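You operate a simulated robot arm through the tools that you are given. There is no shell and no other tool. Be economical: measure what you need, move in short steps, check, and stop when the job is done.

The job below is to be done with a simulated two-armed robot. You get a single attempt, and the scene is never put back.

TASK
On the bed ledge, fold the grey cloth in half.

Only the result counts: the job must be done as asked and must still hold three seconds after the hand-in. Knocking over, shifting, dropping, spilling or breaking anything else fails it. Flat cloth is picked up by pressing the open fingertips on it (5 to 10 N) and closing them slowly along it; thin cloth reads only 2 to 8 mm in the jaws.

THE ROBOT
Two 7-joint arms with two-finger parallel grippers on one trunk, on a base that drives. Base frame: it is fixed to the floor where the robot stands at the start and does not move with it; the origin is under the middle of the robot, x ahead of it, y to its left, z up. Lengths are in m, angles in degrees, forces in N, time in s.
The left shoulder is at the start at [0.07, 0.163, 1.045], the right one opposite. Places, roughly: bed ledge [0.5, -0.1, 0.8]. Payload 3.43 kg a hand.
The tool frame of a hand sits at the grasp point between the pads (the TCP): z along the fingers, y along the line on which they close. The tips reach 0.034 m beyond it. Largest opening 0.128 m; finger width 0.024, thickness 0.012; the body of the gripper, 0.048 by 0.13 m, starts 0.096 m behind the TCP.
Orientation is that of the tool frame in the base frame, as a unit quaternion [x, y, z, w]. With the fingers straight down and closing along the base's y, the tool's x points along the base's -x, its y along +y and its z along -z.

THE INTERFACE
- The arms move only by the tool apply_moves. It takes "left_increments", "right_increments" or both (then of equal length, played together; a hand with none holds still); each is a list of rows, each a list of 3 entries, a list of its own where there are three numbers: the shift along the base's x, y, z in cm, then the turn, a rotation vector about the base's x, y, z in degrees, then the finger opening in cm, from 0 to 12.8. In form: [[[tx, ty, tz], [rx, ry, rz], jaw], ...]. A call has 1 to 12 rows; each row is the pose to reach, as a shift and turn from the pose commanded when the call began. Rows are played at 5 a second. More than 0.05 m and 8.6 degrees between two rows, or a gripper value outside its range, and nothing of the call is played. A pose out of reach is approached as far as the arm can. The call stops where the force on the tool passes 40 N (or 10 N more than at its start, if that is more) or the arm is blocked; 0.2 s more then pass. Each finger travels about 0.153 m/s and halts on what it meets, pressing with about 32 N; the grip force reading is that of the motor and also rises with nothing between the fingers. The clock runs only during rows and for 0.2 s after the last one: add rows that repeat a pose to give the fingers time. It gives the time, the measured TCP pose, the force on the tool (base axes), the opening and the grip force at its end, in the units of the frame above (readings bear some noise).
- Cameras (640 x 400 px; columns grow to the right, rows downward): "scene" is now at [0.139, 0.0251, 1.2815]; the picture's right is [0.20, -0.98, -0.00], its down [-0.66, -0.14, -0.74] and it looks along [0.72, 0.15, -0.68] (base axes); focal length 275 px, centre (320, 200). "left" rides on the left gripper at [0.076, 0.011, -0.16] in its tool frame; the picture's right is [-0.15, 0.99, 0.00], its down [-0.88, -0.13, -0.46] and it looks along [-0.45, -0.07, 0.89] (tool axes); focal length 234 px, centre (320, 200). "right" rides on the right gripper at [0.076, -0.011, -0.16] in its tool frame; the picture's right is [0.15, 0.99, 0.00], its down [-0.88, 0.13, -0.46] and it looks along [-0.45, 0.07, 0.89] (tool axes); focal length 234 px, centre (320, 200). There is no depth. A picture from a camera that has moved, and an enlarged one, comes with that camera's place and axes in the base frame and with its lens. The place of the scene camera against the robot may be out by one fixed shift of up to 0.025 m in any direction.
- grab_frame(camera): a new picture of that camera. No time passes.
- lift_body(by): slides the trunk up (or, below 0, down) by that many m; the arms and the scene camera ride with it, the base frame stays. It gives what a move gives, with no picture.
- steer(legs): drives the robot by 1 to 6 legs, each [ahead, left, turn to the left] in m, m and degrees, along the robot's own axes; the way and the turn of a leg run together, so that a leg with both is an arc; at most 1.5 m and 180 degrees a leg. The arms and the cameras ride along, it lands a little off, and it stops where it bumps. It gives what a move gives.
- head_to(pan, tilt): turns the head with the scene camera to pan (to the left, within 86 degrees either way) and tilt (down, from -29 to 69), counted from straight ahead of the robot. It gives what a move gives.
- inspect(camera, box): a new picture of the part [left, top, right, bottom] of that camera's present view, enlarged. No time passes.
- sign_off(): hands the job in; it is judged then, once.

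Go step by step. Nothing tells you exact positions but the pictures and the camera data: compare them with the known pose of the tool, close in by small moves and look again before you grip or let go. The budget is 120 turns and 108 pictures, counting those below and the enlarged ones. Unless the task says otherwise, let go and move clear before handing in, and close with one line.

The tools are called after "Emit:" as name(argument=value, ...) on one line, values as JSON. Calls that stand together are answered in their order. apply_moves: Moves the arms, as the interface text tells. Its arguments: {"type":"object","properties":{"left_increments":{"type":"array"},"right_increments":{"type":"array"}},"required":[]} The other tools are called the same way: lift_body (by) slides the trunk up or down; steer (legs) drives the base; head_to (pan, tilt) turns the head that bears the scene camera; grab_frame (camera) takes a picture; inspect (camera, box) takes an enlarged picture of a part of a camera's view; sign_off () hands the job in.

At the start:

```text
time_s: 0.0
left_eef_pos: [0.5673, 0.2276, 0.9207]
left_tcp_rot: [-0.001, 1.0, 0.0, 0.0]
left_ft_force: [-1.3, 0.1, 0.4]
left_grip_width: 0.1282
left_grasp_force: 0.0
right_eef_pos: [0.4617, -0.2418, 0.9555]
right_tcp_rot: [0.0, 1.0, -0.001, 0.0]
right_ft_force: [-0.7, 0.4, -0.5]
right_grip_width: 0.1278
right_grasp_force: 0.1
trunk travel left (down, up): [-0.525, 0.415]
robot x, y, heading: [-0.002, 0.0006, -0.2]
head pan, tilt: [11.8, 42.6]
```

scene: 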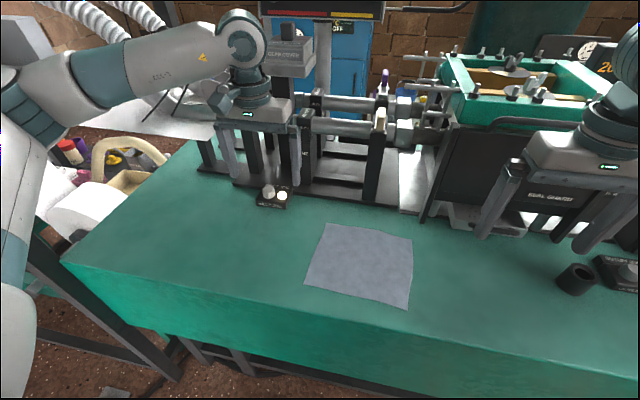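
right: 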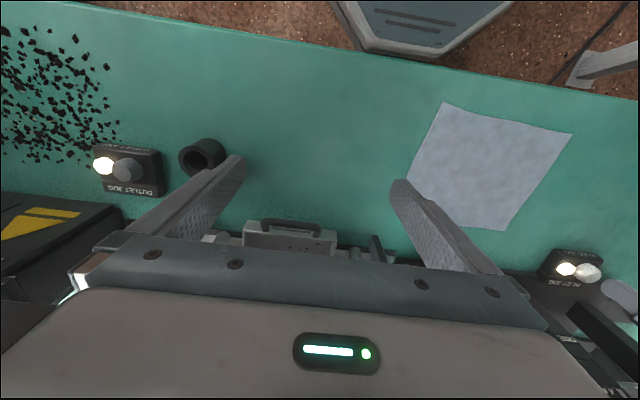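
left: 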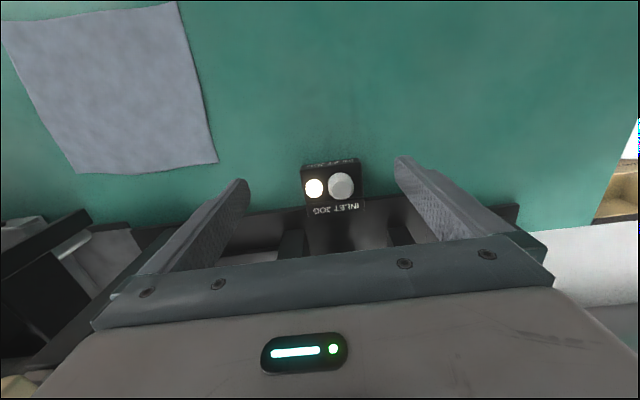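

The grey cloth lies flat on the ledge, roughly x 0.39–0.57, y −0.10–0.10, with the top at z≈0.79 by comparing the three cameras. I look closer, and back the base up a little for reach.

Emit:
inspect(camera="scene", box=[240, 130, 480, 280])

Emit:
steer(legs=[[-0.12, 0, 0]])

Emit:
grab_frame(camera="scene")

Emit:
grab_frame(camera="left")

Emit:
grab_frame(camera="right")

```text
2.67 times, centred on (360, 205) of scene
camera zoom: at [0.139, 0.0251, 1.2815], right [0.2, -0.98, 0.0], down [-0.66, -0.14, -0.74], along [0.72, 0.15, -0.68], focal length 734 px, centre (213, 187)
```

zoom: 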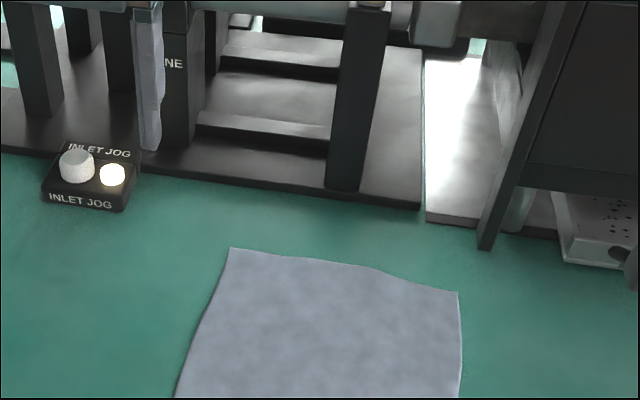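

```text
time_s: 1.2
left_eef_pos: [0.446, 0.2271, 0.9208]
left_tcp_rot: [0.0, 1.0, 0.0, 0.0]
left_ft_force: [-0.7, -0.4, -0.2]
left_grip_width: 0.1281
left_grasp_force: 0.0
right_eef_pos: [0.3409, -0.2417, 0.954]
right_tcp_rot: [0.0, 1.0, 0.0, 0.0]
right_ft_force: [0.3, -0.6, 0.7]
right_grip_width: 0.128
right_grasp_force: 0.0
trunk travel left (down, up): [-0.525, 0.415]
robot x, y, heading: [-0.1184, -0.0014, -0.0]
head pan, tilt: [11.8, 42.6]
```

```text
103 pictures are left
camera scene: at [0.018, 0.0251, 1.2815], right [0.2, -0.98, 0.0], down [-0.66, -0.14, -0.74], along [0.72, 0.15, -0.68], focal length 275 px, centre (320, 200)
```

scene: 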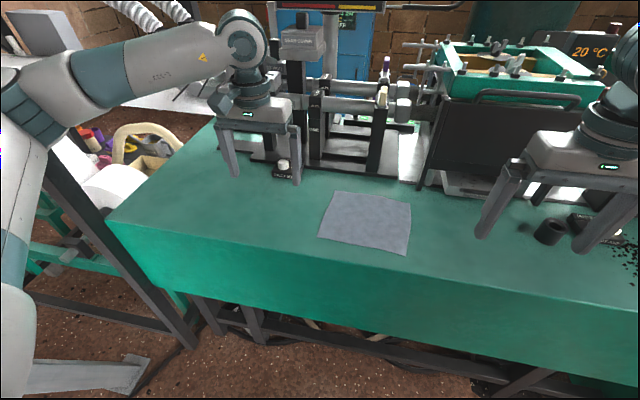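

```text
102 pictures are left
camera left: at [0.3695, 0.2393, 1.0816], right [0.15, 0.99, 0.0], down [0.88, -0.13, 0.46], along [0.45, -0.07, -0.89], focal length 234 px, centre (320, 200)
```

left: 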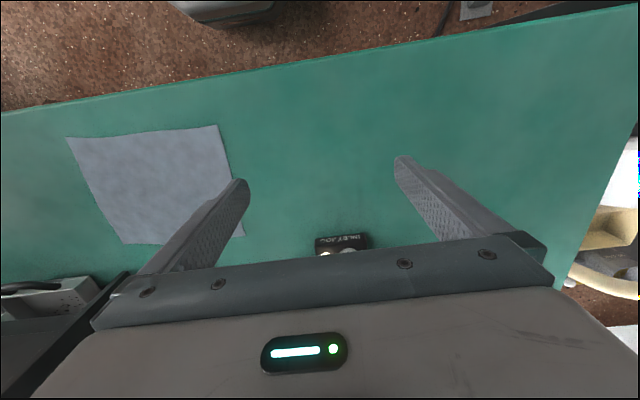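

```text
101 pictures are left
camera right: at [0.2648, -0.2546, 1.1147], right [-0.15, 0.99, 0.0], down [0.88, 0.13, 0.46], along [0.45, 0.07, -0.89], focal length 234 px, centre (320, 200)
```

right: 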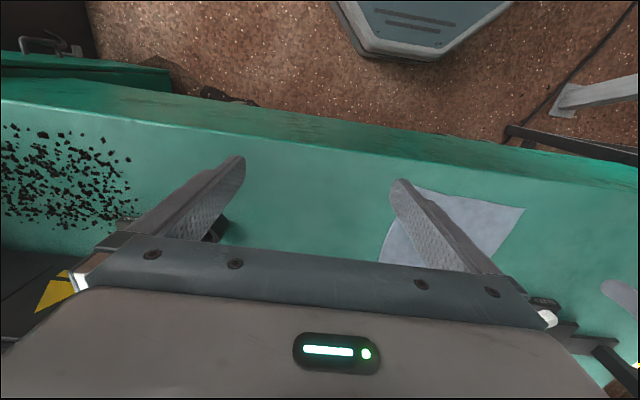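

The corners come out at about near-left (0.399, 0.105), near-right (0.387, −0.086), far-right (0.55, −0.10) and far-left (0.563, 0.09). I will turn both hands so the fingers close along x with the cameras outboard, then go for the two near corners.

Emit:
apply_moves(left_increments=[[[0, 0, 0], [0, 0, -8.2], 4], [[0, 0, 0], [0, 0, -16.4], 4], [[0, 0, 0], [0, 0, -24.6], 4], [[0, 0, 0], [0, 0, -32.8], 4], [[0, 0, 0], [0, 0, -41], 4], [[0, 0, 0], [0, 0, -49.2], 4], [[0, 0, 0], [0, 0, -57.4], 2.5], [[0, 0, 0], [0, 0, -65.6], 2.5], [[0, 0, 0], [0, 0, -73.8], 2.5], [[0, 0, 0], [0, 0, -82], 2.5], [[0, 0, 0], [0, 0, -90], 2.5], [[0, 0, 0], [0, 0, -90], 2.5]], right_increments=[[[0, 0, 0], [0, 0, 8.2], 4], [[1, 0, 0], [0, 0, 16.4], 4], [[2, 0, 0], [0, 0, 24.6], 4], [[3, 0, 0], [0, 0, 32.8], 4], [[4, 0, 0], [0, 0, 41], 4], [[5, 0, 0], [0, 0, 49.2], 4], [[6, 0, 0], [0, 0, 57.4], 2.5], [[7, 0, 0], [0, 0, 65.6], 2.5], [[7, 0, 0], [0, 0, 73.8], 2.5], [[7, 0, 0], [0, 0, 82], 2.5], [[7, 0, 0], [0, 0, 90], 2.5], [[7, 0, 0], [0, 0, 90], 2.5]])

Emit:
grab_frame(camera="scene")

```text
time_s: 3.8
left_eef_pos: [0.3981, 0.1404, 0.8393]
left_tcp_rot: [0.633, 0.771, 0.064, 0.037]
left_ft_force: [-1.0, -0.2, -2.7]
left_grip_width: 0.025
left_grasp_force: 0.1
left hand out of reach, approached as far as the arm can: row 8, 9, 10, 11, 12
right_eef_pos: [0.2988, -0.1702, 0.9557]
right_tcp_rot: [-0.706, 0.708, 0.0, 0.0]
right_ft_force: [-1.4, -0.1, 0.6]
right_grip_width: 0.0249
right_grasp_force: 0.1
right hand out of reach, approached as far as the arm can: row 8, 9, 10, 11, 12
trunk travel left (down, up): [-0.525, 0.415]
robot x, y, heading: [-0.1229, -0.0007, -0.1]
head pan, tilt: [11.8, 42.6]
```

```text
100 pictures are left
camera scene: at [0.0146, 0.024, 1.2819], right [0.2, -0.98, 0.0], down [-0.66, -0.14, -0.74], along [0.72, 0.15, -0.67], focal length 275 px, centre (320, 200)
```

scene: 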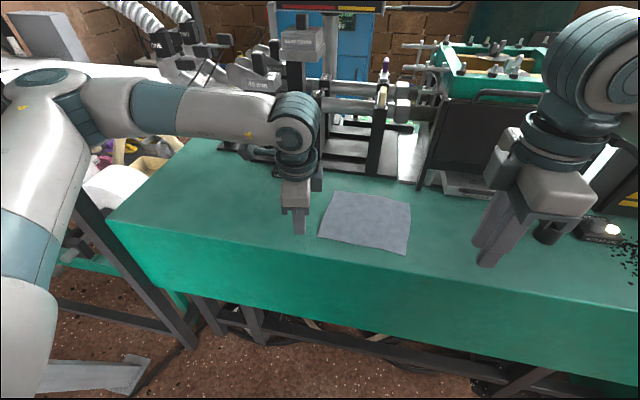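

Turning that far is beyond the wrists there, so I turn back to the natural orientation and will instead fold the left edge over the right edge, with the left hand on the near-left corner and the right hand on the far-left corner.

Emit:
apply_moves(left_increments=[[[0, 0, 4], [0, 0, 8.2], 2.5], [[0, 0, 8], [0, 0, 16.4], 2.5], [[0, 0, 8], [0, 0, 24.6], 2.5], [[0, 0, 8], [0, 0, 32.8], 2.5], [[0, 0, 8], [0, 0, 41], 2.5], [[0, 0, 8], [0, 0, 49.2], 2.5], [[0, 0, 8], [0, 0, 57.4], 2.5], [[0, 0, 8], [0, 0, 65.6], 2.5], [[0, 0, 8], [0, 0, 73.8], 2.5], [[0, 0, 8], [0, 0, 82], 2.5], [[0, 0, 8], [0, 0, 90], 2.5], [[0, 0, 8], [0, 0, 90], 2.5]], right_increments=[[[0, 0, 0], [0, 0, -8.2], 2.5], [[0, 0, 0], [0, 0, -16.4], 2.5], [[0, 0, 0], [0, 0, -24.6], 2.5], [[0, 0, 0], [0, 0, -32.8], 2.5], [[0, 0, 0], [0, 0, -41], 2.5], [[0, 0, 0], [0, 0, -49.2], 2.5], [[0, 0, 0], [0, 0, -57.4], 2.5], [[0, 0, 0], [0, 0, -65.6], 2.5], [[0, 0, 0], [0, 0, -73.8], 2.5], [[0, 0, 0], [0, 0, -82], 2.5], [[0, 0, 0], [0, 0, -90], 2.5], [[0, 0, 0], [0, 0, -90], 2.5]])

Emit:
grab_frame(camera="scene")

```text
time_s: 6.4
left_eef_pos: [0.4006, 0.1427, 0.9148]
left_tcp_rot: [-0.098, 0.993, 0.069, -0.022]
left_ft_force: [-0.3, -1.2, 0.2]
left_grip_width: 0.0247
left_grasp_force: 0.0
right_eef_pos: [0.3053, -0.1658, 0.9552]
right_tcp_rot: [0.001, 1.0, 0.0, 0.0]
right_ft_force: [-0.4, 0.3, 0.0]
right_grip_width: 0.0251
right_grasp_force: 0.1
trunk travel left (down, up): [-0.525, 0.415]
robot x, y, heading: [-0.117, -0.0025, 0.1]
head pan, tilt: [11.8, 42.6]
```

```text
99 pictures are left
camera scene: at [0.0189, 0.0251, 1.2815], right [0.2, -0.98, 0.0], down [-0.66, -0.14, -0.74], along [0.72, 0.15, -0.68], focal length 275 px, centre (320, 200)
```

scene: 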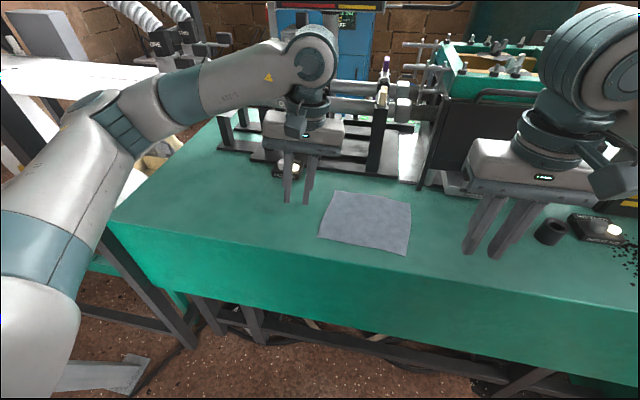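

Orientation is nearly restored; now I level the left hand and bring both hands to hover over the two left corners of the cloth, right hand going round the far side.

Emit:
apply_moves(left_increments=[[[0, 0, 0], [-4, -1.3, -5.6], 2.5], [[0, 0, 0], [-7.9, -2.5, -11.3], 2.5], [[0, 0, 0], [-7.9, -2.5, -11.3], 2.5], [[0, 0, 0], [-7.9, -2.5, -11.3], 2.5], [[0, 0, 0], [-7.9, -2.5, -11.3], 2.5], [[0, 0, 0], [-7.9, -2.5, -11.3], 2.5], [[0, 0, 0], [-7.9, -2.5, -11.3], 2.5], [[0, 0, 0], [-7.9, -2.5, -11.3], 2.5], [[0, 0, 0], [-7.9, -2.5, -11.3], 2.5], [[0, 0, 0], [-7.9, -2.5, -11.3], 2.5], [[0.7, -3.2, -2.2], [-7.9, -2.5, -11.3], 2.5], [[1.4, -6.4, -4.4], [-7.9, -2.5, -11.3], 2.5]], right_increments=[[[4, 1, -1], [0, 0, 0], 2.5], [[8, 2, -2], [0, 0, 0], 2.5], [[12, 3, -2], [0, 0, 0], 2.5], [[16, 4, -2], [0, 0, 0], 2.5], [[20, 5, -2], [0, 0, 0], 2.5], [[24.2, 6.5, -2], [0, 0, 0], 2.5], [[24.2, 10.7, -2], [0, 0, 0], 2.5], [[24.2, 15, -3], [0, 0, 0], 2.5], [[24.2, 19, -5], [0, 0, 0], 2.5], [[24.2, 23.3, -7], [0, 0, 0], 2.5], [[24.2, 23.3, -8.4], [0, 0, 0], 2.5], [[24.2, 23.3, -8.4], [0, 0, 0], 2.5]])

Emit:
grab_frame(camera="scene")

Emit:
grab_frame(camera="left")

Emit:
grab_frame(camera="right")

```text
time_s: 9.0
left_eef_pos: [0.4154, 0.0786, 0.8696]
left_tcp_rot: [0.001, 1.0, 0.0, 0.001]
left_ft_force: [-0.6, 0.9, 0.0]
left_grip_width: 0.025
left_grasp_force: 0.0
right_eef_pos: [0.5473, 0.067, 0.8703]
right_tcp_rot: [0.001, 1.0, 0.0, 0.001]
right_ft_force: [-0.3, -0.4, 0.3]
right_grip_width: 0.0247
right_grasp_force: 0.1
trunk travel left (down, up): [-0.525, 0.415]
robot x, y, heading: [-0.1196, -0.0021, 0.2]
head pan, tilt: [11.8, 42.6]
```

```text
98 pictures are left
camera scene: at [0.019, 0.0252, 1.2815], right [0.2, -0.98, 0.0], down [-0.66, -0.14, -0.74], along [0.72, 0.15, -0.68], focal length 275 px, centre (320, 200)
```

scene: 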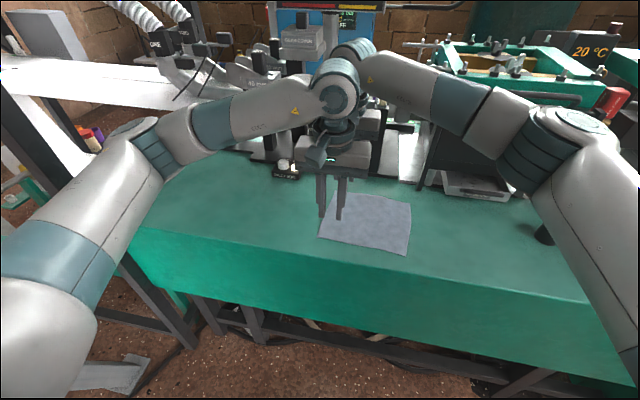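

```text
97 pictures are left
camera left: at [0.3385, 0.0897, 1.0305], right [0.15, 0.99, 0.0], down [0.88, -0.13, 0.46], along [0.45, -0.07, -0.89], focal length 234 px, centre (320, 200)
```

left: 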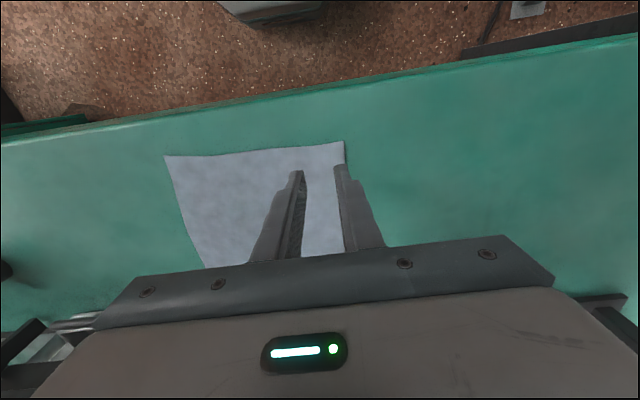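

```text
96 pictures are left
camera right: at [0.4724, 0.0557, 1.0301], right [-0.15, 0.99, 0.0], down [0.88, 0.13, 0.46], along [0.45, 0.07, -0.89], focal length 234 px, centre (320, 200)
```

right: 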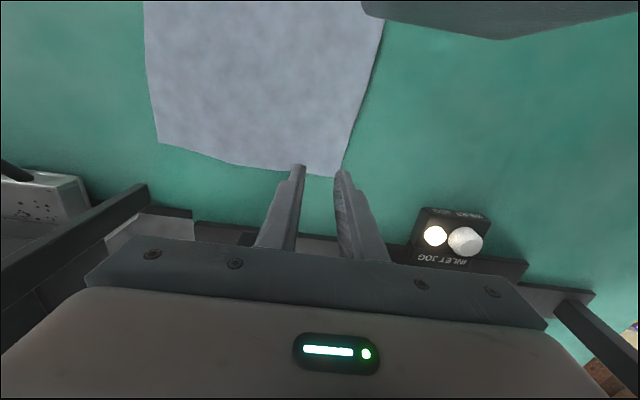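

The corner positions agree with the earlier estimate. I go down to just above the cloth with both hands.

Emit:
apply_moves(left_increments=[[[0, 0, -2], [0, 0, 0], 2.5], [[0, 0, -3.5], [0, 0, 0], 2.5], [[0, 0, -4.0], [0, 0, 0], 2.5]], right_increments=[[[0, 0, -2], [0, 0, 0], 2.5], [[0, 0, -3.5], [0, 0, 0], 2.5], [[0, 0, -4.0], [0, 0, 0], 2.5]])

Emit:
inspect(camera="left", box=[220, 100, 420, 260])

Emit:
inspect(camera="right", box=[220, 100, 420, 260])

```text
time_s: 9.8
left_eef_pos: [0.4156, 0.0788, 0.8309]
left_tcp_rot: [0.001, 1.0, 0.0, 0.001]
left_ft_force: [0.4, 0.4, 0.2]
left_grip_width: 0.0251
left_grasp_force: 0.0
right_eef_pos: [0.5497, 0.0675, 0.8312]
right_tcp_rot: [-0.001, 1.0, 0.0, 0.0]
right_ft_force: [1.3, 0.1, 0.0]
right_grip_width: 0.0253
right_grasp_force: 0.1
trunk travel left (down, up): [-0.525, 0.415]
robot x, y, heading: [-0.1217, -0.0025, 0.3]
head pan, tilt: [11.8, 42.6]
```

```text
2.50 times, centred on (320, 180) of left
camera zoom: at [0.3386, 0.0897, 0.9904], right [0.15, 0.99, 0.0], down [0.88, -0.13, 0.46], along [0.45, -0.07, -0.89], focal length 585 px, centre (320, 250)
```

zoom: 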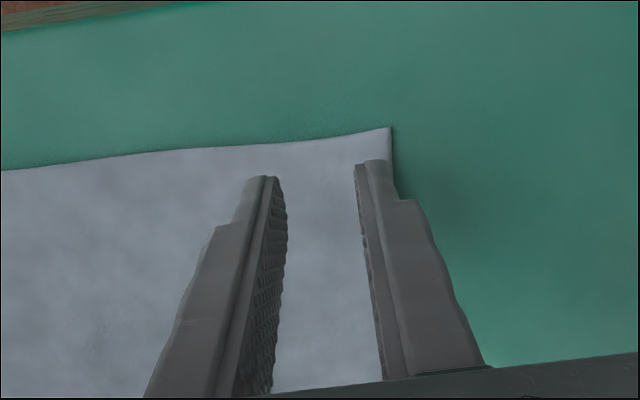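

```text
2.50 times, centred on (320, 180) of right
camera zoom: at [0.4727, 0.0548, 0.9904], right [-0.15, 0.99, 0.0], down [0.88, 0.13, 0.46], along [0.45, 0.07, -0.89], focal length 585 px, centre (320, 250)
```

zoom: 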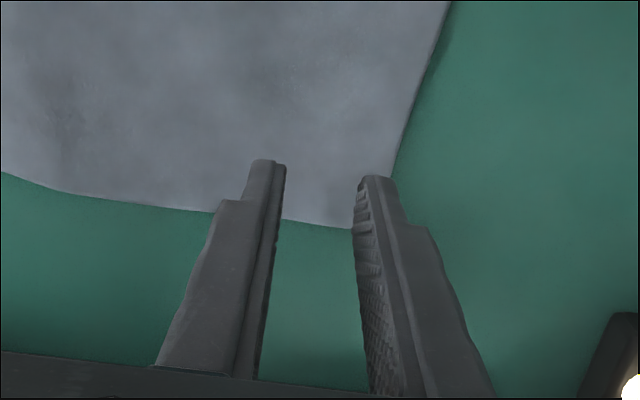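

Both tips are over the corners; I shift the right hand a little inward and creep down to contact.

Emit:
apply_moves(left_increments=[[[0, -0.1, -0.3], [0, 0, 0], 2.5], [[0, -0.1, -0.6], [0, 0, 0], 2.5], [[0, -0.1, -0.6], [0, 0, 0], 2.5]], right_increments=[[[-0.6, -0.4, -0.3], [0, 0, 0], 2.5], [[-0.6, -0.4, -0.6], [0, 0, 0], 2.5], [[-0.6, -0.4, -0.6], [0, 0, 0], 2.5]])

```text
time_s: 10.6
left_eef_pos: [0.415, 0.0788, 0.824]
left_tcp_rot: [0.002, 1.0, 0.0, 0.001]
left_ft_force: [-0.8, 0.3, 0.4]
left_grip_width: 0.0249
left_grasp_force: 0.1
right_eef_pos: [0.5418, 0.064, 0.8245]
right_tcp_rot: [0.0, 1.0, 0.0, 0.001]
right_ft_force: [0.5, -0.1, -0.2]
right_grip_width: 0.025
right_grasp_force: 0.1
trunk travel left (down, up): [-0.525, 0.415]
robot x, y, heading: [-0.1192, -0.0025, 0.3]
head pan, tilt: [11.8, 42.6]
```

Emit:
apply_moves(left_increments=[[[0, 0, -0.2], [0, 0, 0], 2.5], [[0, 0, -0.4], [0, 0, 0], 2.5], [[0, 0, -0.4], [0, 0, 0], 2.5]], right_increments=[[[0, 0, -0.2], [0, 0, 0], 2.5], [[0, 0, -0.4], [0, 0, 0], 2.5], [[0, 0, -0.4], [0, 0, 0], 2.5]])

Emit:
inspect(camera="right", box=[220, 100, 420, 260])

```text
time_s: 11.4
left_eef_pos: [0.4149, 0.0765, 0.8202]
left_tcp_rot: [0.0, 1.0, 0.0, 0.0]
left_ft_force: [-0.6, 0.9, 0.0]
left_grip_width: 0.0251
left_grasp_force: 0.0
right_eef_pos: [0.5415, 0.0636, 0.8199]
right_tcp_rot: [0.0, 1.0, 0.0, 0.0]
right_ft_force: [0.0, -0.1, -0.6]
right_grip_width: 0.0249
right_grasp_force: 0.0
trunk travel left (down, up): [-0.525, 0.415]
robot x, y, heading: [-0.1187, -0.0035, -0.1]
head pan, tilt: [11.8, 42.6]
```

```text
2.50 times, centred on (320, 180) of right
camera zoom: at [0.4663, 0.0507, 0.9805], right [-0.15, 0.99, 0.0], down [0.88, 0.13, 0.46], along [0.45, 0.07, -0.89], focal length 585 px, centre (320, 250)
```

zoom: 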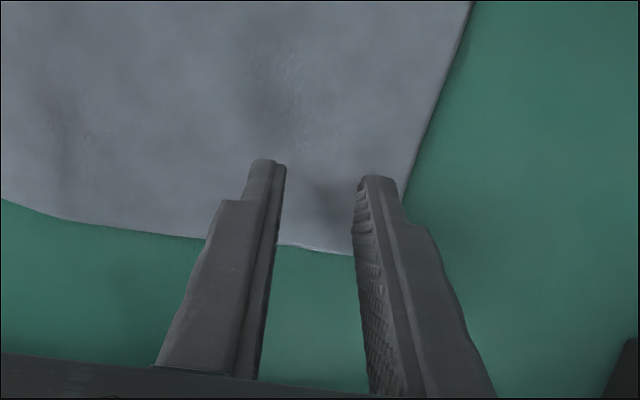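

No contact yet; I keep creeping down.

Emit:
apply_moves(left_increments=[[[0, 0, -0.15], [0, 0, 0], 2.5], [[0, 0, -0.3], [0, 0, 0], 2.5], [[0, 0, -0.3], [0, 0, 0], 2.5]], right_increments=[[[0, 0, -0.15], [0, 0, 0], 2.5], [[0, 0, -0.3], [0, 0, 0], 2.5], [[0, 0, -0.3], [0, 0, 0], 2.5]])

```text
time_s: 12.2
left_eef_pos: [0.4154, 0.0771, 0.8178]
left_tcp_rot: [0.001, 1.0, 0.0, 0.0]
left_ft_force: [-0.5, -1.2, -0.3]
left_grip_width: 0.0251
left_grasp_force: 0.0
right_eef_pos: [0.5421, 0.0631, 0.8169]
right_tcp_rot: [0.001, 1.0, -0.001, 0.0]
right_ft_force: [-0.9, 0.4, -0.2]
right_grip_width: 0.0253
right_grasp_force: 0.1
trunk travel left (down, up): [-0.525, 0.415]
robot x, y, heading: [-0.1216, -0.005, 0.1]
head pan, tilt: [11.8, 42.6]
```

Emit:
apply_moves(left_increments=[[[0, 0, -0.15], [0, 0, 0], 2.5], [[0, 0, -0.3], [0, 0, 0], 2.5], [[0, 0, -0.3], [0, 0, 0], 2.5]], right_increments=[[[0, 0, -0.15], [0, 0, 0], 2.5], [[0, 0, -0.3], [0, 0, 0], 2.5], [[0, 0, -0.3], [0, 0, 0], 2.5]])

Emit:
inspect(camera="left", box=[220, 100, 420, 260])

```text
time_s: 13.0
left_eef_pos: [0.4144, 0.0773, 0.8159]
left_tcp_rot: [0.002, 1.0, 0.001, 0.001]
left_ft_force: [0.4, -0.2, 5.1]
left_grip_width: 0.0248
left_grasp_force: 0.0
right_eef_pos: [0.5412, 0.063, 0.8145]
right_tcp_rot: [0.0, 1.0, 0.0, 0.0]
right_ft_force: [0.7, -0.1, 3.9]
right_grip_width: 0.0249
right_grasp_force: 0.1
trunk travel left (down, up): [-0.525, 0.415]
robot x, y, heading: [-0.1228, -0.0019, 0.2]
head pan, tilt: [11.8, 42.6]
```

```text
2.50 times, centred on (320, 180) of left
camera zoom: at [0.3379, 0.089, 0.9754], right [0.15, 0.99, 0.0], down [0.88, -0.13, 0.46], along [0.45, -0.07, -0.89], focal length 585 px, centre (320, 250)
```

zoom: 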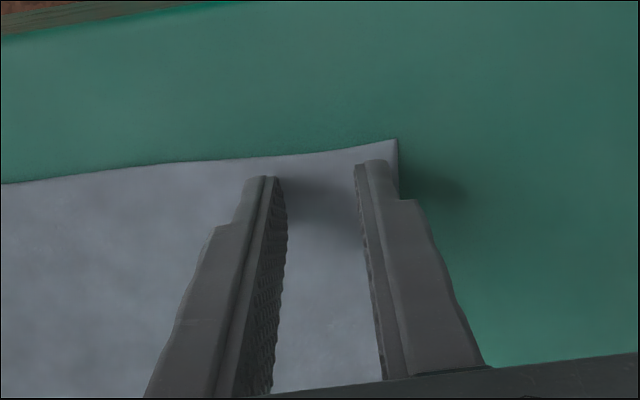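

Both hands touch with 4–5 N. I press slightly harder and close slowly, the inner fingers staying put.

Emit:
apply_moves(left_increments=[[[0, 0, -0.1], [0, 0, 0], 2.5], [[0, -0.15, -0.1], [0, 0, 0], 2.2], [[0, -0.3, -0.1], [0, 0, 0], 1.9], [[0, -0.45, -0.1], [0, 0, 0], 1.6], [[0, -0.6, -0.1], [0, 0, 0], 1.3], [[0, -0.75, -0.1], [0, 0, 0], 1.0], [[0, -0.9, -0.1], [0, 0, 0], 0.7], [[0, -1.05, -0.1], [0, 0, 0], 0.4], [[0, -1.15, -0.1], [0, 0, 0], 0.2], [[0, -1.15, -0.1], [0, 0, 0], 0], [[0, -1.15, -0.1], [0, 0, 0], 0]], right_increments=[[[0, 0, -0.15], [0, 0, 0], 2.5], [[0, -0.15, -0.15], [0, 0, 0], 2.2], [[0, -0.3, -0.15], [0, 0, 0], 1.9], [[0, -0.45, -0.15], [0, 0, 0], 1.6], [[0, -0.6, -0.15], [0, 0, 0], 1.3], [[0, -0.75, -0.15], [0, 0, 0], 1.0], [[0, -0.9, -0.15], [0, 0, 0], 0.7], [[0, -1.05, -0.15], [0, 0, 0], 0.4], [[0, -1.15, -0.15], [0, 0, 0], 0.2], [[0, -1.15, -0.15], [0, 0, 0], 0], [[0, -1.15, -0.15], [0, 0, 0], 0]])

Emit:
inspect(camera="left", box=[220, 100, 420, 260])

Emit:
inspect(camera="right", box=[220, 100, 420, 260])

```text
time_s: 15.4
left_eef_pos: [0.4134, 0.0658, 0.8141]
left_tcp_rot: [0.001, 1.0, 0.0, 0.003]
left_ft_force: [3.1, 2.0, 10.0]
left_grip_width: 0.0019
left_grasp_force: 32.2
right_eef_pos: [0.5392, 0.0532, 0.8156]
right_tcp_rot: [0.0, 1.0, 0.001, 0.001]
right_ft_force: [-4.8, 4.2, 19.0]
right_grip_width: 0.0021
right_grasp_force: 31.4
trunk travel left (down, up): [-0.525, 0.415]
robot x, y, heading: [-0.1179, 0.0029, 0.1]
head pan, tilt: [11.8, 42.6]
```

```text
2.50 times, centred on (320, 180) of left
camera zoom: at [0.3359, 0.0779, 0.9752], right [0.15, 0.99, 0.0], down [0.88, -0.13, 0.46], along [0.45, -0.07, -0.89], focal length 585 px, centre (320, 250)
```

zoom: 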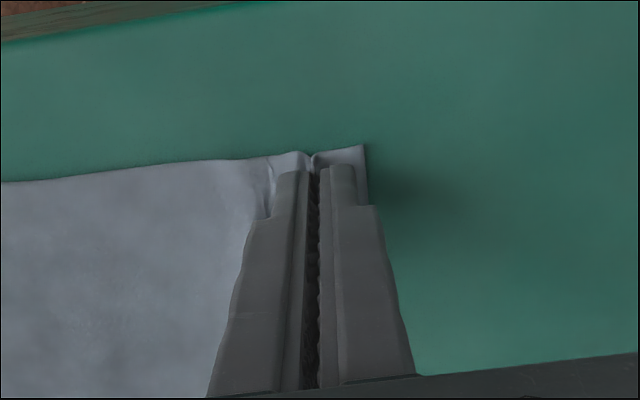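

```text
2.50 times, centred on (320, 180) of right
camera zoom: at [0.464, 0.0399, 0.9749], right [-0.15, 0.99, 0.0], down [0.88, 0.13, 0.46], along [0.45, 0.07, -0.89], focal length 585 px, centre (320, 250)
```

zoom: 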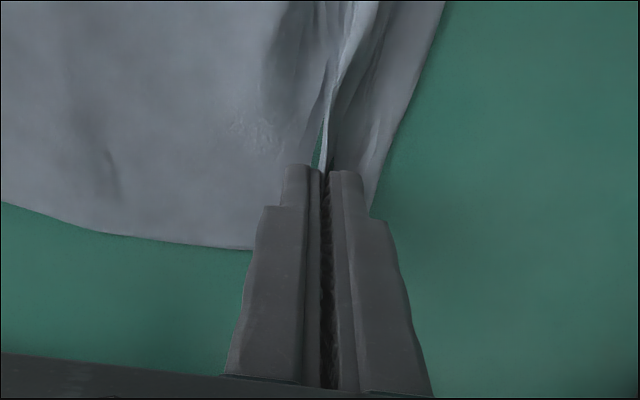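

Both hands seem to have pinched a ridge of cloth. I lift 3 cm and check.

Emit:
apply_moves(left_increments=[[[0, 0, 1], [0, 0, 0], 0], [[0, 0, 2], [0, 0, 0], 0], [[0, -0.5, 3], [0, 0, 0], 0], [[0, -0.5, 3], [0, 0, 0], 0]], right_increments=[[[0, 0, 1], [0, 0, 0], 0], [[0, 0, 2], [0, 0, 0], 0], [[0, -0.5, 3], [0, 0, 0], 0], [[0, -0.5, 3], [0, 0, 0], 0]])

Emit:
inspect(camera="scene", box=[260, 130, 460, 270])

Emit:
grab_frame(camera="right")

Emit:
grab_frame(camera="left")

```text
time_s: 16.4
left_eef_pos: [0.4143, 0.0624, 0.8438]
left_tcp_rot: [0.0, 1.0, -0.001, 0.0]
left_ft_force: [-0.6, 0.6, 0.6]
left_grip_width: 0.002
left_grasp_force: 32.1
right_eef_pos: [0.5423, 0.0476, 0.8429]
right_tcp_rot: [0.0, 1.0, 0.001, 0.0]
right_ft_force: [-1.4, -0.4, 0.4]
right_grip_width: 0.0017
right_grasp_force: 32.3
trunk travel left (down, up): [-0.525, 0.415]
robot x, y, heading: [-0.1192, 0.0032, -0.1]
head pan, tilt: [11.8, 42.6]
```

```text
2.86 times, centred on (360, 200) of scene
camera zoom: at [0.0188, 0.0256, 1.2814], right [0.2, -0.98, 0.0], down [-0.66, -0.14, -0.74], along [0.72, 0.15, -0.68], focal length 786 px, centre (206, 200)
```

zoom: 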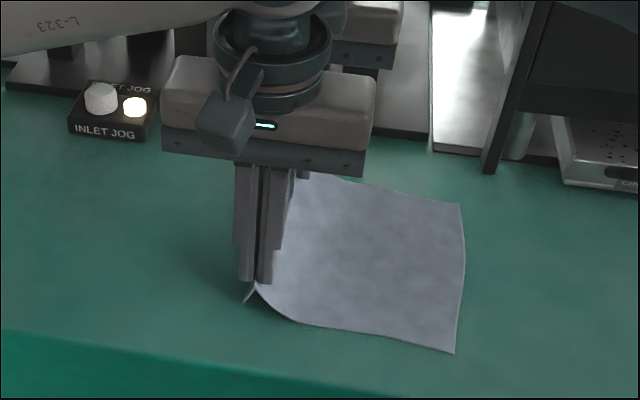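

```text
88 pictures are left
camera right: at [0.4661, 0.0348, 1.0029], right [-0.15, 0.99, 0.0], down [0.88, 0.13, 0.46], along [0.45, 0.07, -0.89], focal length 234 px, centre (320, 200)
```

right: 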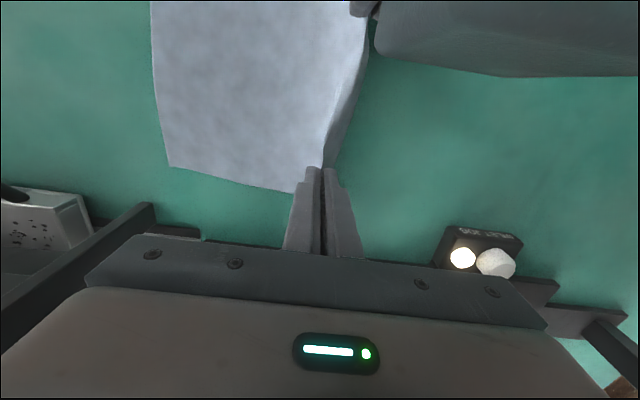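

```text
87 pictures are left
camera left: at [0.3384, 0.073, 1.0036], right [0.15, 0.99, 0.0], down [0.88, -0.13, 0.46], along [0.45, -0.07, -0.89], focal length 234 px, centre (320, 200)
```

left: 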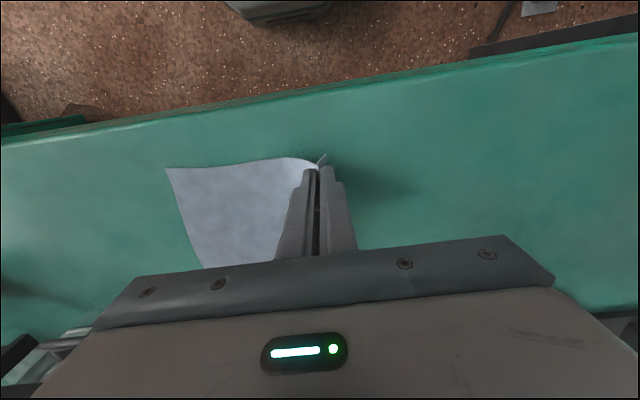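

Both corners are held. Now I carry the left edge up and over, halfway first.

Emit:
apply_moves(left_increments=[[[0, -1, 1.2], [0, 0, 0], 0], [[0, -2, 2.2], [0, 0, 0], 0], [[0, -3.3, 3.2], [0, 0, 0], 0], [[0, -4.6, 4.0], [0, 0, 0], 0], [[0, -6, 4.7], [0, 0, 0], 0], [[0, -7.5, 4.9], [0, 0, 0], 0], [[0, -9, 4.6], [0, 0, 0], 0], [[0, -10.5, 3.8], [0, 0, 0], 0], [[0, -10.5, 3.8], [0, 0, 0], 0]], right_increments=[[[0, -1, 1.2], [0, 0, 0], 0], [[0, -2, 2.2], [0, 0, 0], 0], [[0, -3.3, 3.2], [0, 0, 0], 0], [[0, -4.6, 4.0], [0, 0, 0], 0], [[0, -6, 4.7], [0, 0, 0], 0], [[0, -7.5, 4.9], [0, 0, 0], 0], [[0, -9, 4.6], [0, 0, 0], 0], [[0, -10.5, 3.8], [0, 0, 0], 0], [[0, -10.5, 3.8], [0, 0, 0], 0]])

Emit:
inspect(camera="scene", box=[260, 130, 460, 270])

Emit:
grab_frame(camera="right")

Emit:
grab_frame(camera="left")

```text
time_s: 18.4
left_eef_pos: [0.4148, -0.0432, 0.8818]
left_tcp_rot: [0.001, 1.0, -0.001, 0.001]
left_ft_force: [0.3, 1.1, -0.4]
left_grip_width: 0.0019
left_grasp_force: 31.4
right_eef_pos: [0.5414, -0.0589, 0.8815]
right_tcp_rot: [0.001, 1.0, 0.0, 0.0]
right_ft_force: [-0.1, 0.3, -0.5]
right_grip_width: 0.0021
right_grasp_force: 31.6
trunk travel left (down, up): [-0.525, 0.415]
robot x, y, heading: [-0.1189, 0.0016, -0.2]
head pan, tilt: [11.8, 42.6]
```

```text
2.86 times, centred on (360, 200) of scene
camera zoom: at [0.0188, 0.0259, 1.2815], right [0.2, -0.98, 0.0], down [-0.66, -0.14, -0.74], along [0.72, 0.15, -0.68], focal length 786 px, centre (206, 200)
```

zoom: 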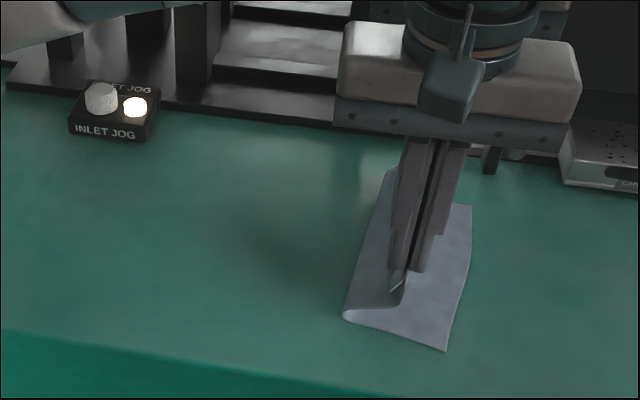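

```text
85 pictures are left
camera right: at [0.4663, -0.071, 1.0412], right [-0.15, 0.99, 0.0], down [0.88, 0.13, 0.46], along [0.45, 0.07, -0.89], focal length 234 px, centre (320, 200)
```

right: 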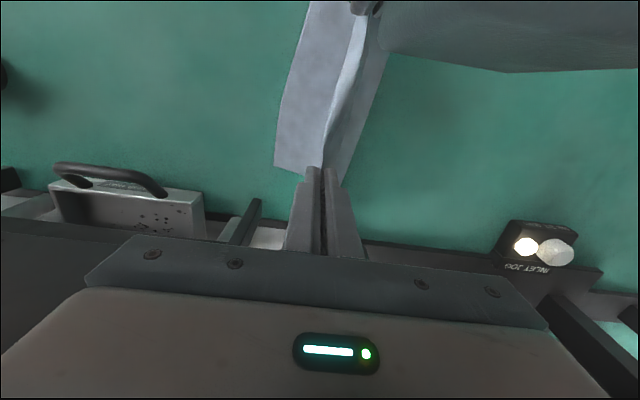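

```text
84 pictures are left
camera left: at [0.3375, -0.0323, 1.0415], right [0.15, 0.99, 0.0], down [0.88, -0.13, 0.46], along [0.45, -0.07, -0.89], focal length 234 px, centre (320, 200)
```

left: 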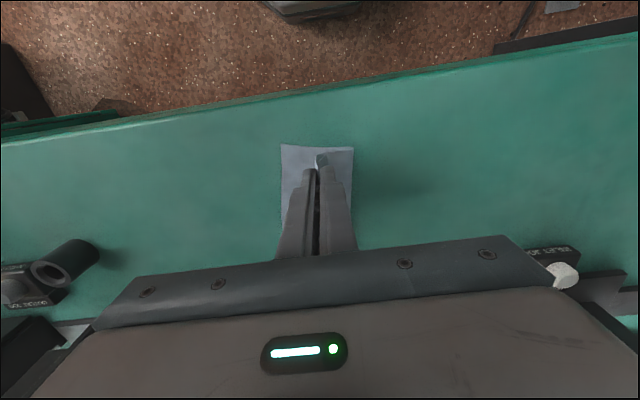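

The fold is forming well, with the crease near y≈−0.006. I lower the held edge onto the right edge.

Emit:
apply_moves(left_increments=[[[0, -1.2, -1], [0, 0, 0], 0], [[0, -2.2, -2], [0, 0, 0], 0], [[0, -3.0, -3], [0, 0, 0], 0], [[0, -3.6, -4], [0, 0, 0], 0], [[0, -4.0, -5], [0, 0, 0], 0], [[0, -4.1, -5.8], [0, 0, 0], 0], [[0, -4.1, -5.8], [0, 0, 0], 0]], right_increments=[[[0, -1.2, -1], [0, 0, 0], 0], [[0, -2.2, -2], [0, 0, 0], 0], [[0, -3.0, -3], [0, 0, 0], 0], [[0, -3.8, -4], [0, 0, 0], 0], [[0, -4.3, -5], [0, 0, 0], 0], [[0, -4.5, -5.8], [0, 0, 0], 0], [[0, -4.5, -5.8], [0, 0, 0], 0]])

Emit:
inspect(camera="scene", box=[300, 150, 460, 262])

Emit:
inspect(camera="right", box=[200, 40, 440, 240])

Emit:
inspect(camera="left", box=[220, 100, 420, 260])

```text
time_s: 20.0
left_eef_pos: [0.4142, -0.0851, 0.8244]
left_tcp_rot: [0.001, 1.0, -0.001, 0.001]
left_ft_force: [0.2, -1.3, 0.1]
left_grip_width: 0.002
left_grasp_force: 31.9
right_eef_pos: [0.5427, -0.1039, 0.8233]
right_tcp_rot: [0.0, 1.0, -0.001, 0.001]
right_ft_force: [0.3, -0.4, 0.6]
right_grip_width: 0.0019
right_grasp_force: 32.1
trunk travel left (down, up): [-0.525, 0.415]
robot x, y, heading: [-0.1153, -0.001, -0.1]
head pan, tilt: [11.8, 42.6]
```

```text
3.57 times, centred on (380, 206) of scene
camera zoom: at [0.0188, 0.0251, 1.2815], right [0.2, -0.98, 0.0], down [-0.66, -0.14, -0.74], along [0.72, 0.15, -0.68], focal length 983 px, centre (106, 179)
```

zoom: 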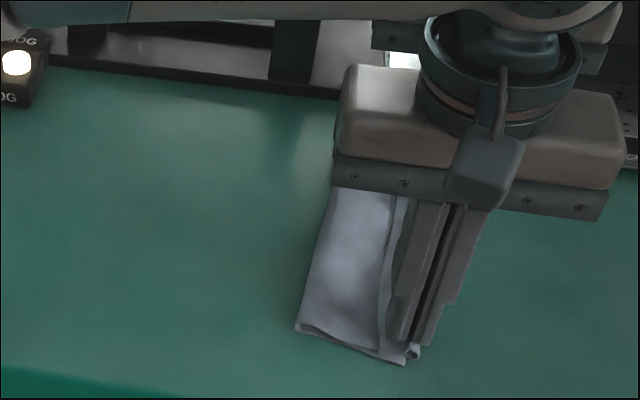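

```text
2.00 times, centred on (320, 140) of right
camera zoom: at [0.466, -0.116, 0.9832], right [-0.15, 0.99, 0.0], down [0.88, 0.13, 0.46], along [0.45, 0.07, -0.89], focal length 468 px, centre (320, 320)
```

zoom: 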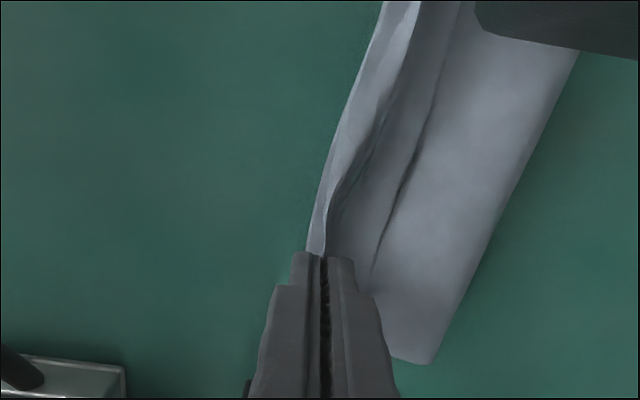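

```text
2.50 times, centred on (320, 180) of left
camera zoom: at [0.3377, -0.0731, 0.9839], right [0.15, 0.99, 0.0], down [0.88, -0.13, 0.46], along [0.45, -0.07, -0.89], focal length 585 px, centre (320, 250)
```

zoom: 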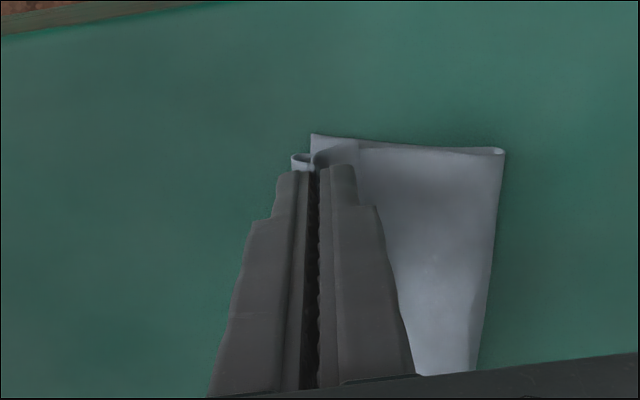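

The edge lies over the right edge, with a small turned-back hem where it is pinched. I release gently and lift clear to look.

Emit:
apply_moves(left_increments=[[[0, 0, 0], [0, 0, 0], 0.6], [[0, 0, 0], [0, 0, 0], 1.2], [[0, 0, 0], [0, 0, 0], 2], [[0, 0, 0], [0, 0, 0], 2], [[0, 0, 1], [0, 0, 0], 2], [[0, 0, 3], [0, 0, 0], 2], [[0, 0, 6], [0, 0, 0], 2]], right_increments=[[[0, 0, 0], [0, 0, 0], 0.6], [[0, 0, 0], [0, 0, 0], 1.2], [[0, 0, 0], [0, 0, 0], 2], [[0, 0, 0], [0, 0, 0], 2], [[0, 0, 1], [0, 0, 0], 2], [[0, 0, 3], [0, 0, 0], 2], [[0, 0, 6], [0, 0, 0], 2]])

Emit:
inspect(camera="scene", box=[300, 150, 460, 262])

Emit:
inspect(camera="right", box=[200, 0, 440, 200])

Emit:
inspect(camera="left", box=[220, 100, 420, 260])

```text
time_s: 21.6
left_eef_pos: [0.414, -0.0837, 0.8838]
left_tcp_rot: [0.001, 1.0, -0.001, 0.003]
left_ft_force: [-0.1, 0.3, -0.6]
left_grip_width: 0.0198
left_grasp_force: 0.0
right_eef_pos: [0.5408, -0.1024, 0.8839]
right_tcp_rot: [-0.001, 1.0, 0.0, 0.0]
right_ft_force: [-0.4, 0.3, -0.6]
right_grip_width: 0.0201
right_grasp_force: 0.1
trunk travel left (down, up): [-0.525, 0.415]
robot x, y, heading: [-0.1185, 0.001, -0.1]
head pan, tilt: [11.8, 42.6]
```

```text
3.57 times, centred on (380, 206) of scene
camera zoom: at [0.0178, 0.0253, 1.2815], right [0.2, -0.98, 0.0], down [-0.66, -0.14, -0.74], along [0.72, 0.15, -0.68], focal length 983 px, centre (106, 179)
```

zoom: 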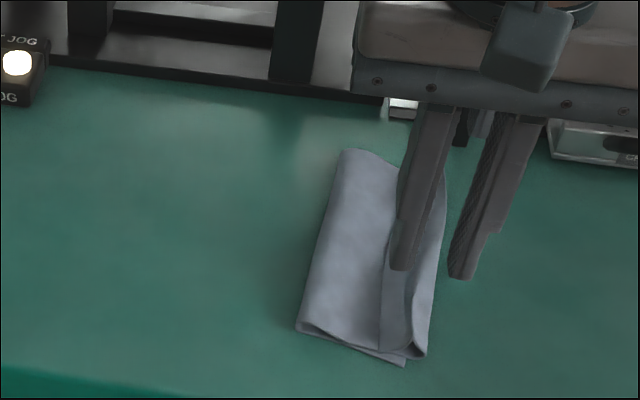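

```text
2.00 times, centred on (320, 100) of right
camera zoom: at [0.4655, -0.1152, 1.0439], right [-0.15, 0.99, 0.0], down [0.88, 0.13, 0.46], along [0.45, 0.07, -0.89], focal length 468 px, centre (320, 400)
```

zoom: 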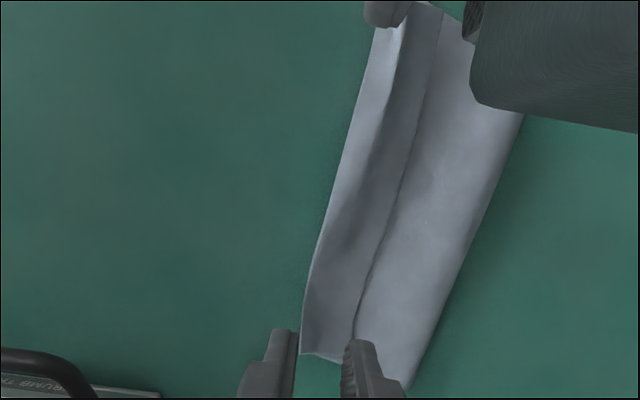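

```text
2.50 times, centred on (320, 180) of left
camera zoom: at [0.3366, -0.0728, 1.0439], right [0.15, 0.99, 0.0], down [0.88, -0.13, 0.46], along [0.45, -0.07, -0.89], focal length 585 px, centre (320, 250)
```

zoom: 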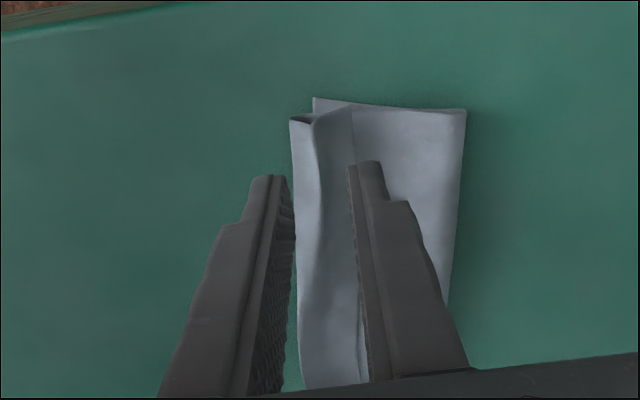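

The fold is in place but with a turned-back hem about 2–3 cm wide on top. I will brush that hem over toward −y with closed fingertips: first position just inside the hem's free edge, low over the cloth.

Emit:
apply_moves(left_increments=[[[0, 2, 0], [0, 0, 0], 0], [[0, 4.2, 0], [0, 0, 0], 0], [[0, 4.2, -3], [0, 0, 0], 0], [[0, 4.2, -5.5], [0, 0, 0], 0], [[0, 4.2, -6.2], [0, 0, 0], 0], [[0, 4.2, -6.2], [0, 0, 0], 0]], right_increments=[[[-0.5, 2, 0], [0, 0, 0], 0], [[-0.5, 4.7, 0], [0, 0, 0], 0], [[-0.5, 4.7, -3], [0, 0, 0], 0], [[-0.5, 4.7, -5.5], [0, 0, 0], 0], [[-0.5, 4.7, -6.2], [0, 0, 0], 0], [[-0.5, 4.7, -6.2], [0, 0, 0], 0]])

Emit:
inspect(camera="scene", box=[300, 150, 460, 262])

Emit:
inspect(camera="left", box=[220, 100, 420, 260])

Emit:
inspect(camera="right", box=[200, 0, 440, 200])

```text
time_s: 22.8
left_eef_pos: [0.414, -0.0404, 0.8259]
left_tcp_rot: [0.0, 1.0, 0.001, -0.002]
left_ft_force: [-1.7, 4.7, 0.2]
left_grip_width: 0.0
left_grasp_force: 32.2
right_eef_pos: [0.5379, -0.058, 0.8266]
right_tcp_rot: [0.0, 1.0, -0.001, -0.001]
right_ft_force: [1.0, -4.1, -0.5]
right_grip_width: 0.0002
right_grasp_force: 31.9
trunk travel left (down, up): [-0.525, 0.415]
robot x, y, heading: [-0.1181, -0.0003, -0.2]
head pan, tilt: [11.8, 42.6]
stopped in row 5 (left hand): the force on the tool passed its limit (the readings are from after the stop); the commanded pose is now the measured one
```

```text
3.57 times, centred on (380, 206) of scene
camera zoom: at [0.0189, 0.025, 1.2815], right [0.2, -0.98, 0.0], down [-0.66, -0.14, -0.74], along [0.72, 0.15, -0.68], focal length 983 px, centre (106, 179)
```

zoom: 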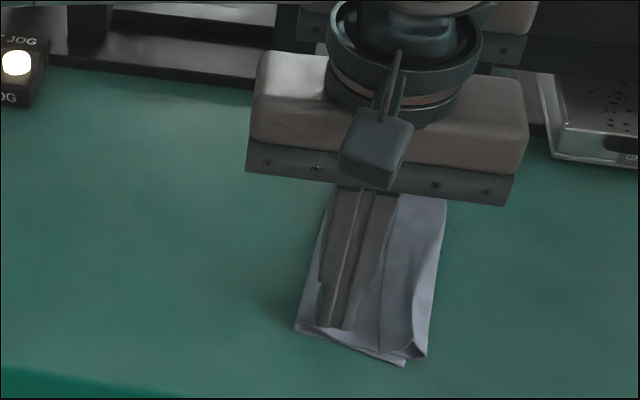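

```text
2.50 times, centred on (320, 180) of left
camera zoom: at [0.338, -0.0297, 0.9858], right [0.15, 0.99, 0.0], down [0.88, -0.13, 0.45], along [0.45, -0.06, -0.89], focal length 585 px, centre (320, 250)
```

zoom: 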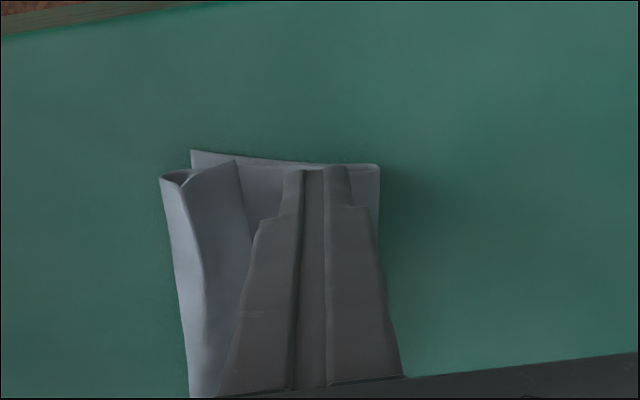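

```text
2.00 times, centred on (320, 100) of right
camera zoom: at [0.4622, -0.071, 0.986], right [-0.15, 0.99, 0.0], down [0.88, 0.13, 0.46], along [0.45, 0.06, -0.89], focal length 468 px, centre (320, 400)
```

zoom: 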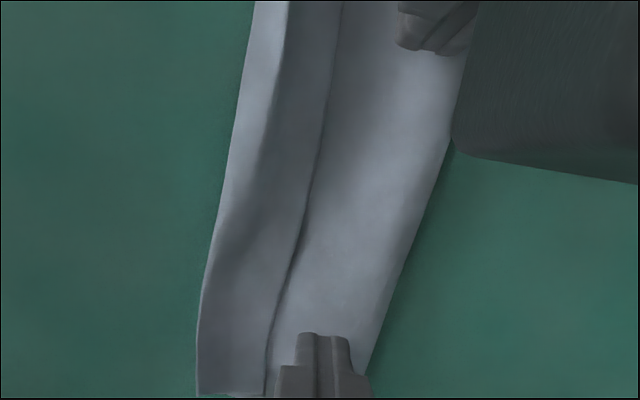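

The stop was likely the right hand's camera brushing the left gripper, as I had brought the hands closer in x. I raise slightly and spread them apart.

Emit:
apply_moves(left_increments=[[[-1.0, 0, 0.3], [0, 0, 0], 0], [[-1.0, 0, 0.3], [0, 0, 0], 0]], right_increments=[[[1.0, 0, 0.3], [0, 0, 0], 0], [[1.0, 0, 0.3], [0, 0, 0], 0]])

Emit:
apply_moves(left_increments=[[[0, 0, -0.4], [0, 0, 0], 0], [[0, 0, -0.8], [0, 0, 0], 0], [[0, 0, -0.8], [0, 0, 0], 0]], right_increments=[[[0, 0, -0.4], [0, 0, 0], 0], [[0, 0, -0.8], [0, 0, 0], 0], [[0, 0, -0.8], [0, 0, 0], 0]])

```text
time_s: 23.4
left_eef_pos: [0.4042, -0.0411, 0.828]
left_tcp_rot: [0.0, 1.0, 0.001, 0.0]
left_ft_force: [-0.9, -0.1, -0.3]
left_grip_width: 0.0
left_grasp_force: 31.8
right_eef_pos: [0.5482, -0.0578, 0.829]
right_tcp_rot: [0.0, 1.0, -0.001, 0.0]
right_ft_force: [-0.1, -0.4, 0.5]
right_grip_width: 0.0
right_grasp_force: 32.2
trunk travel left (down, up): [-0.525, 0.415]
robot x, y, heading: [-0.1207, 0.003, -0.1]
head pan, tilt: [11.8, 42.6]
```

```text
time_s: 24.2
left_eef_pos: [0.4043, -0.0409, 0.8199]
left_tcp_rot: [-0.001, 1.0, 0.001, 0.0]
left_ft_force: [-0.3, 1.0, 0.0]
left_grip_width: 0.0001
left_grasp_force: 31.7
right_eef_pos: [0.5475, -0.0586, 0.821]
right_tcp_rot: [0.001, 1.0, 0.0, 0.001]
right_ft_force: [0.0, 0.1, -0.2]
right_grip_width: 0.0
right_grasp_force: 32.0
trunk travel left (down, up): [-0.525, 0.415]
robot x, y, heading: [-0.1204, -0.0017, -0.1]
head pan, tilt: [11.8, 42.6]
```

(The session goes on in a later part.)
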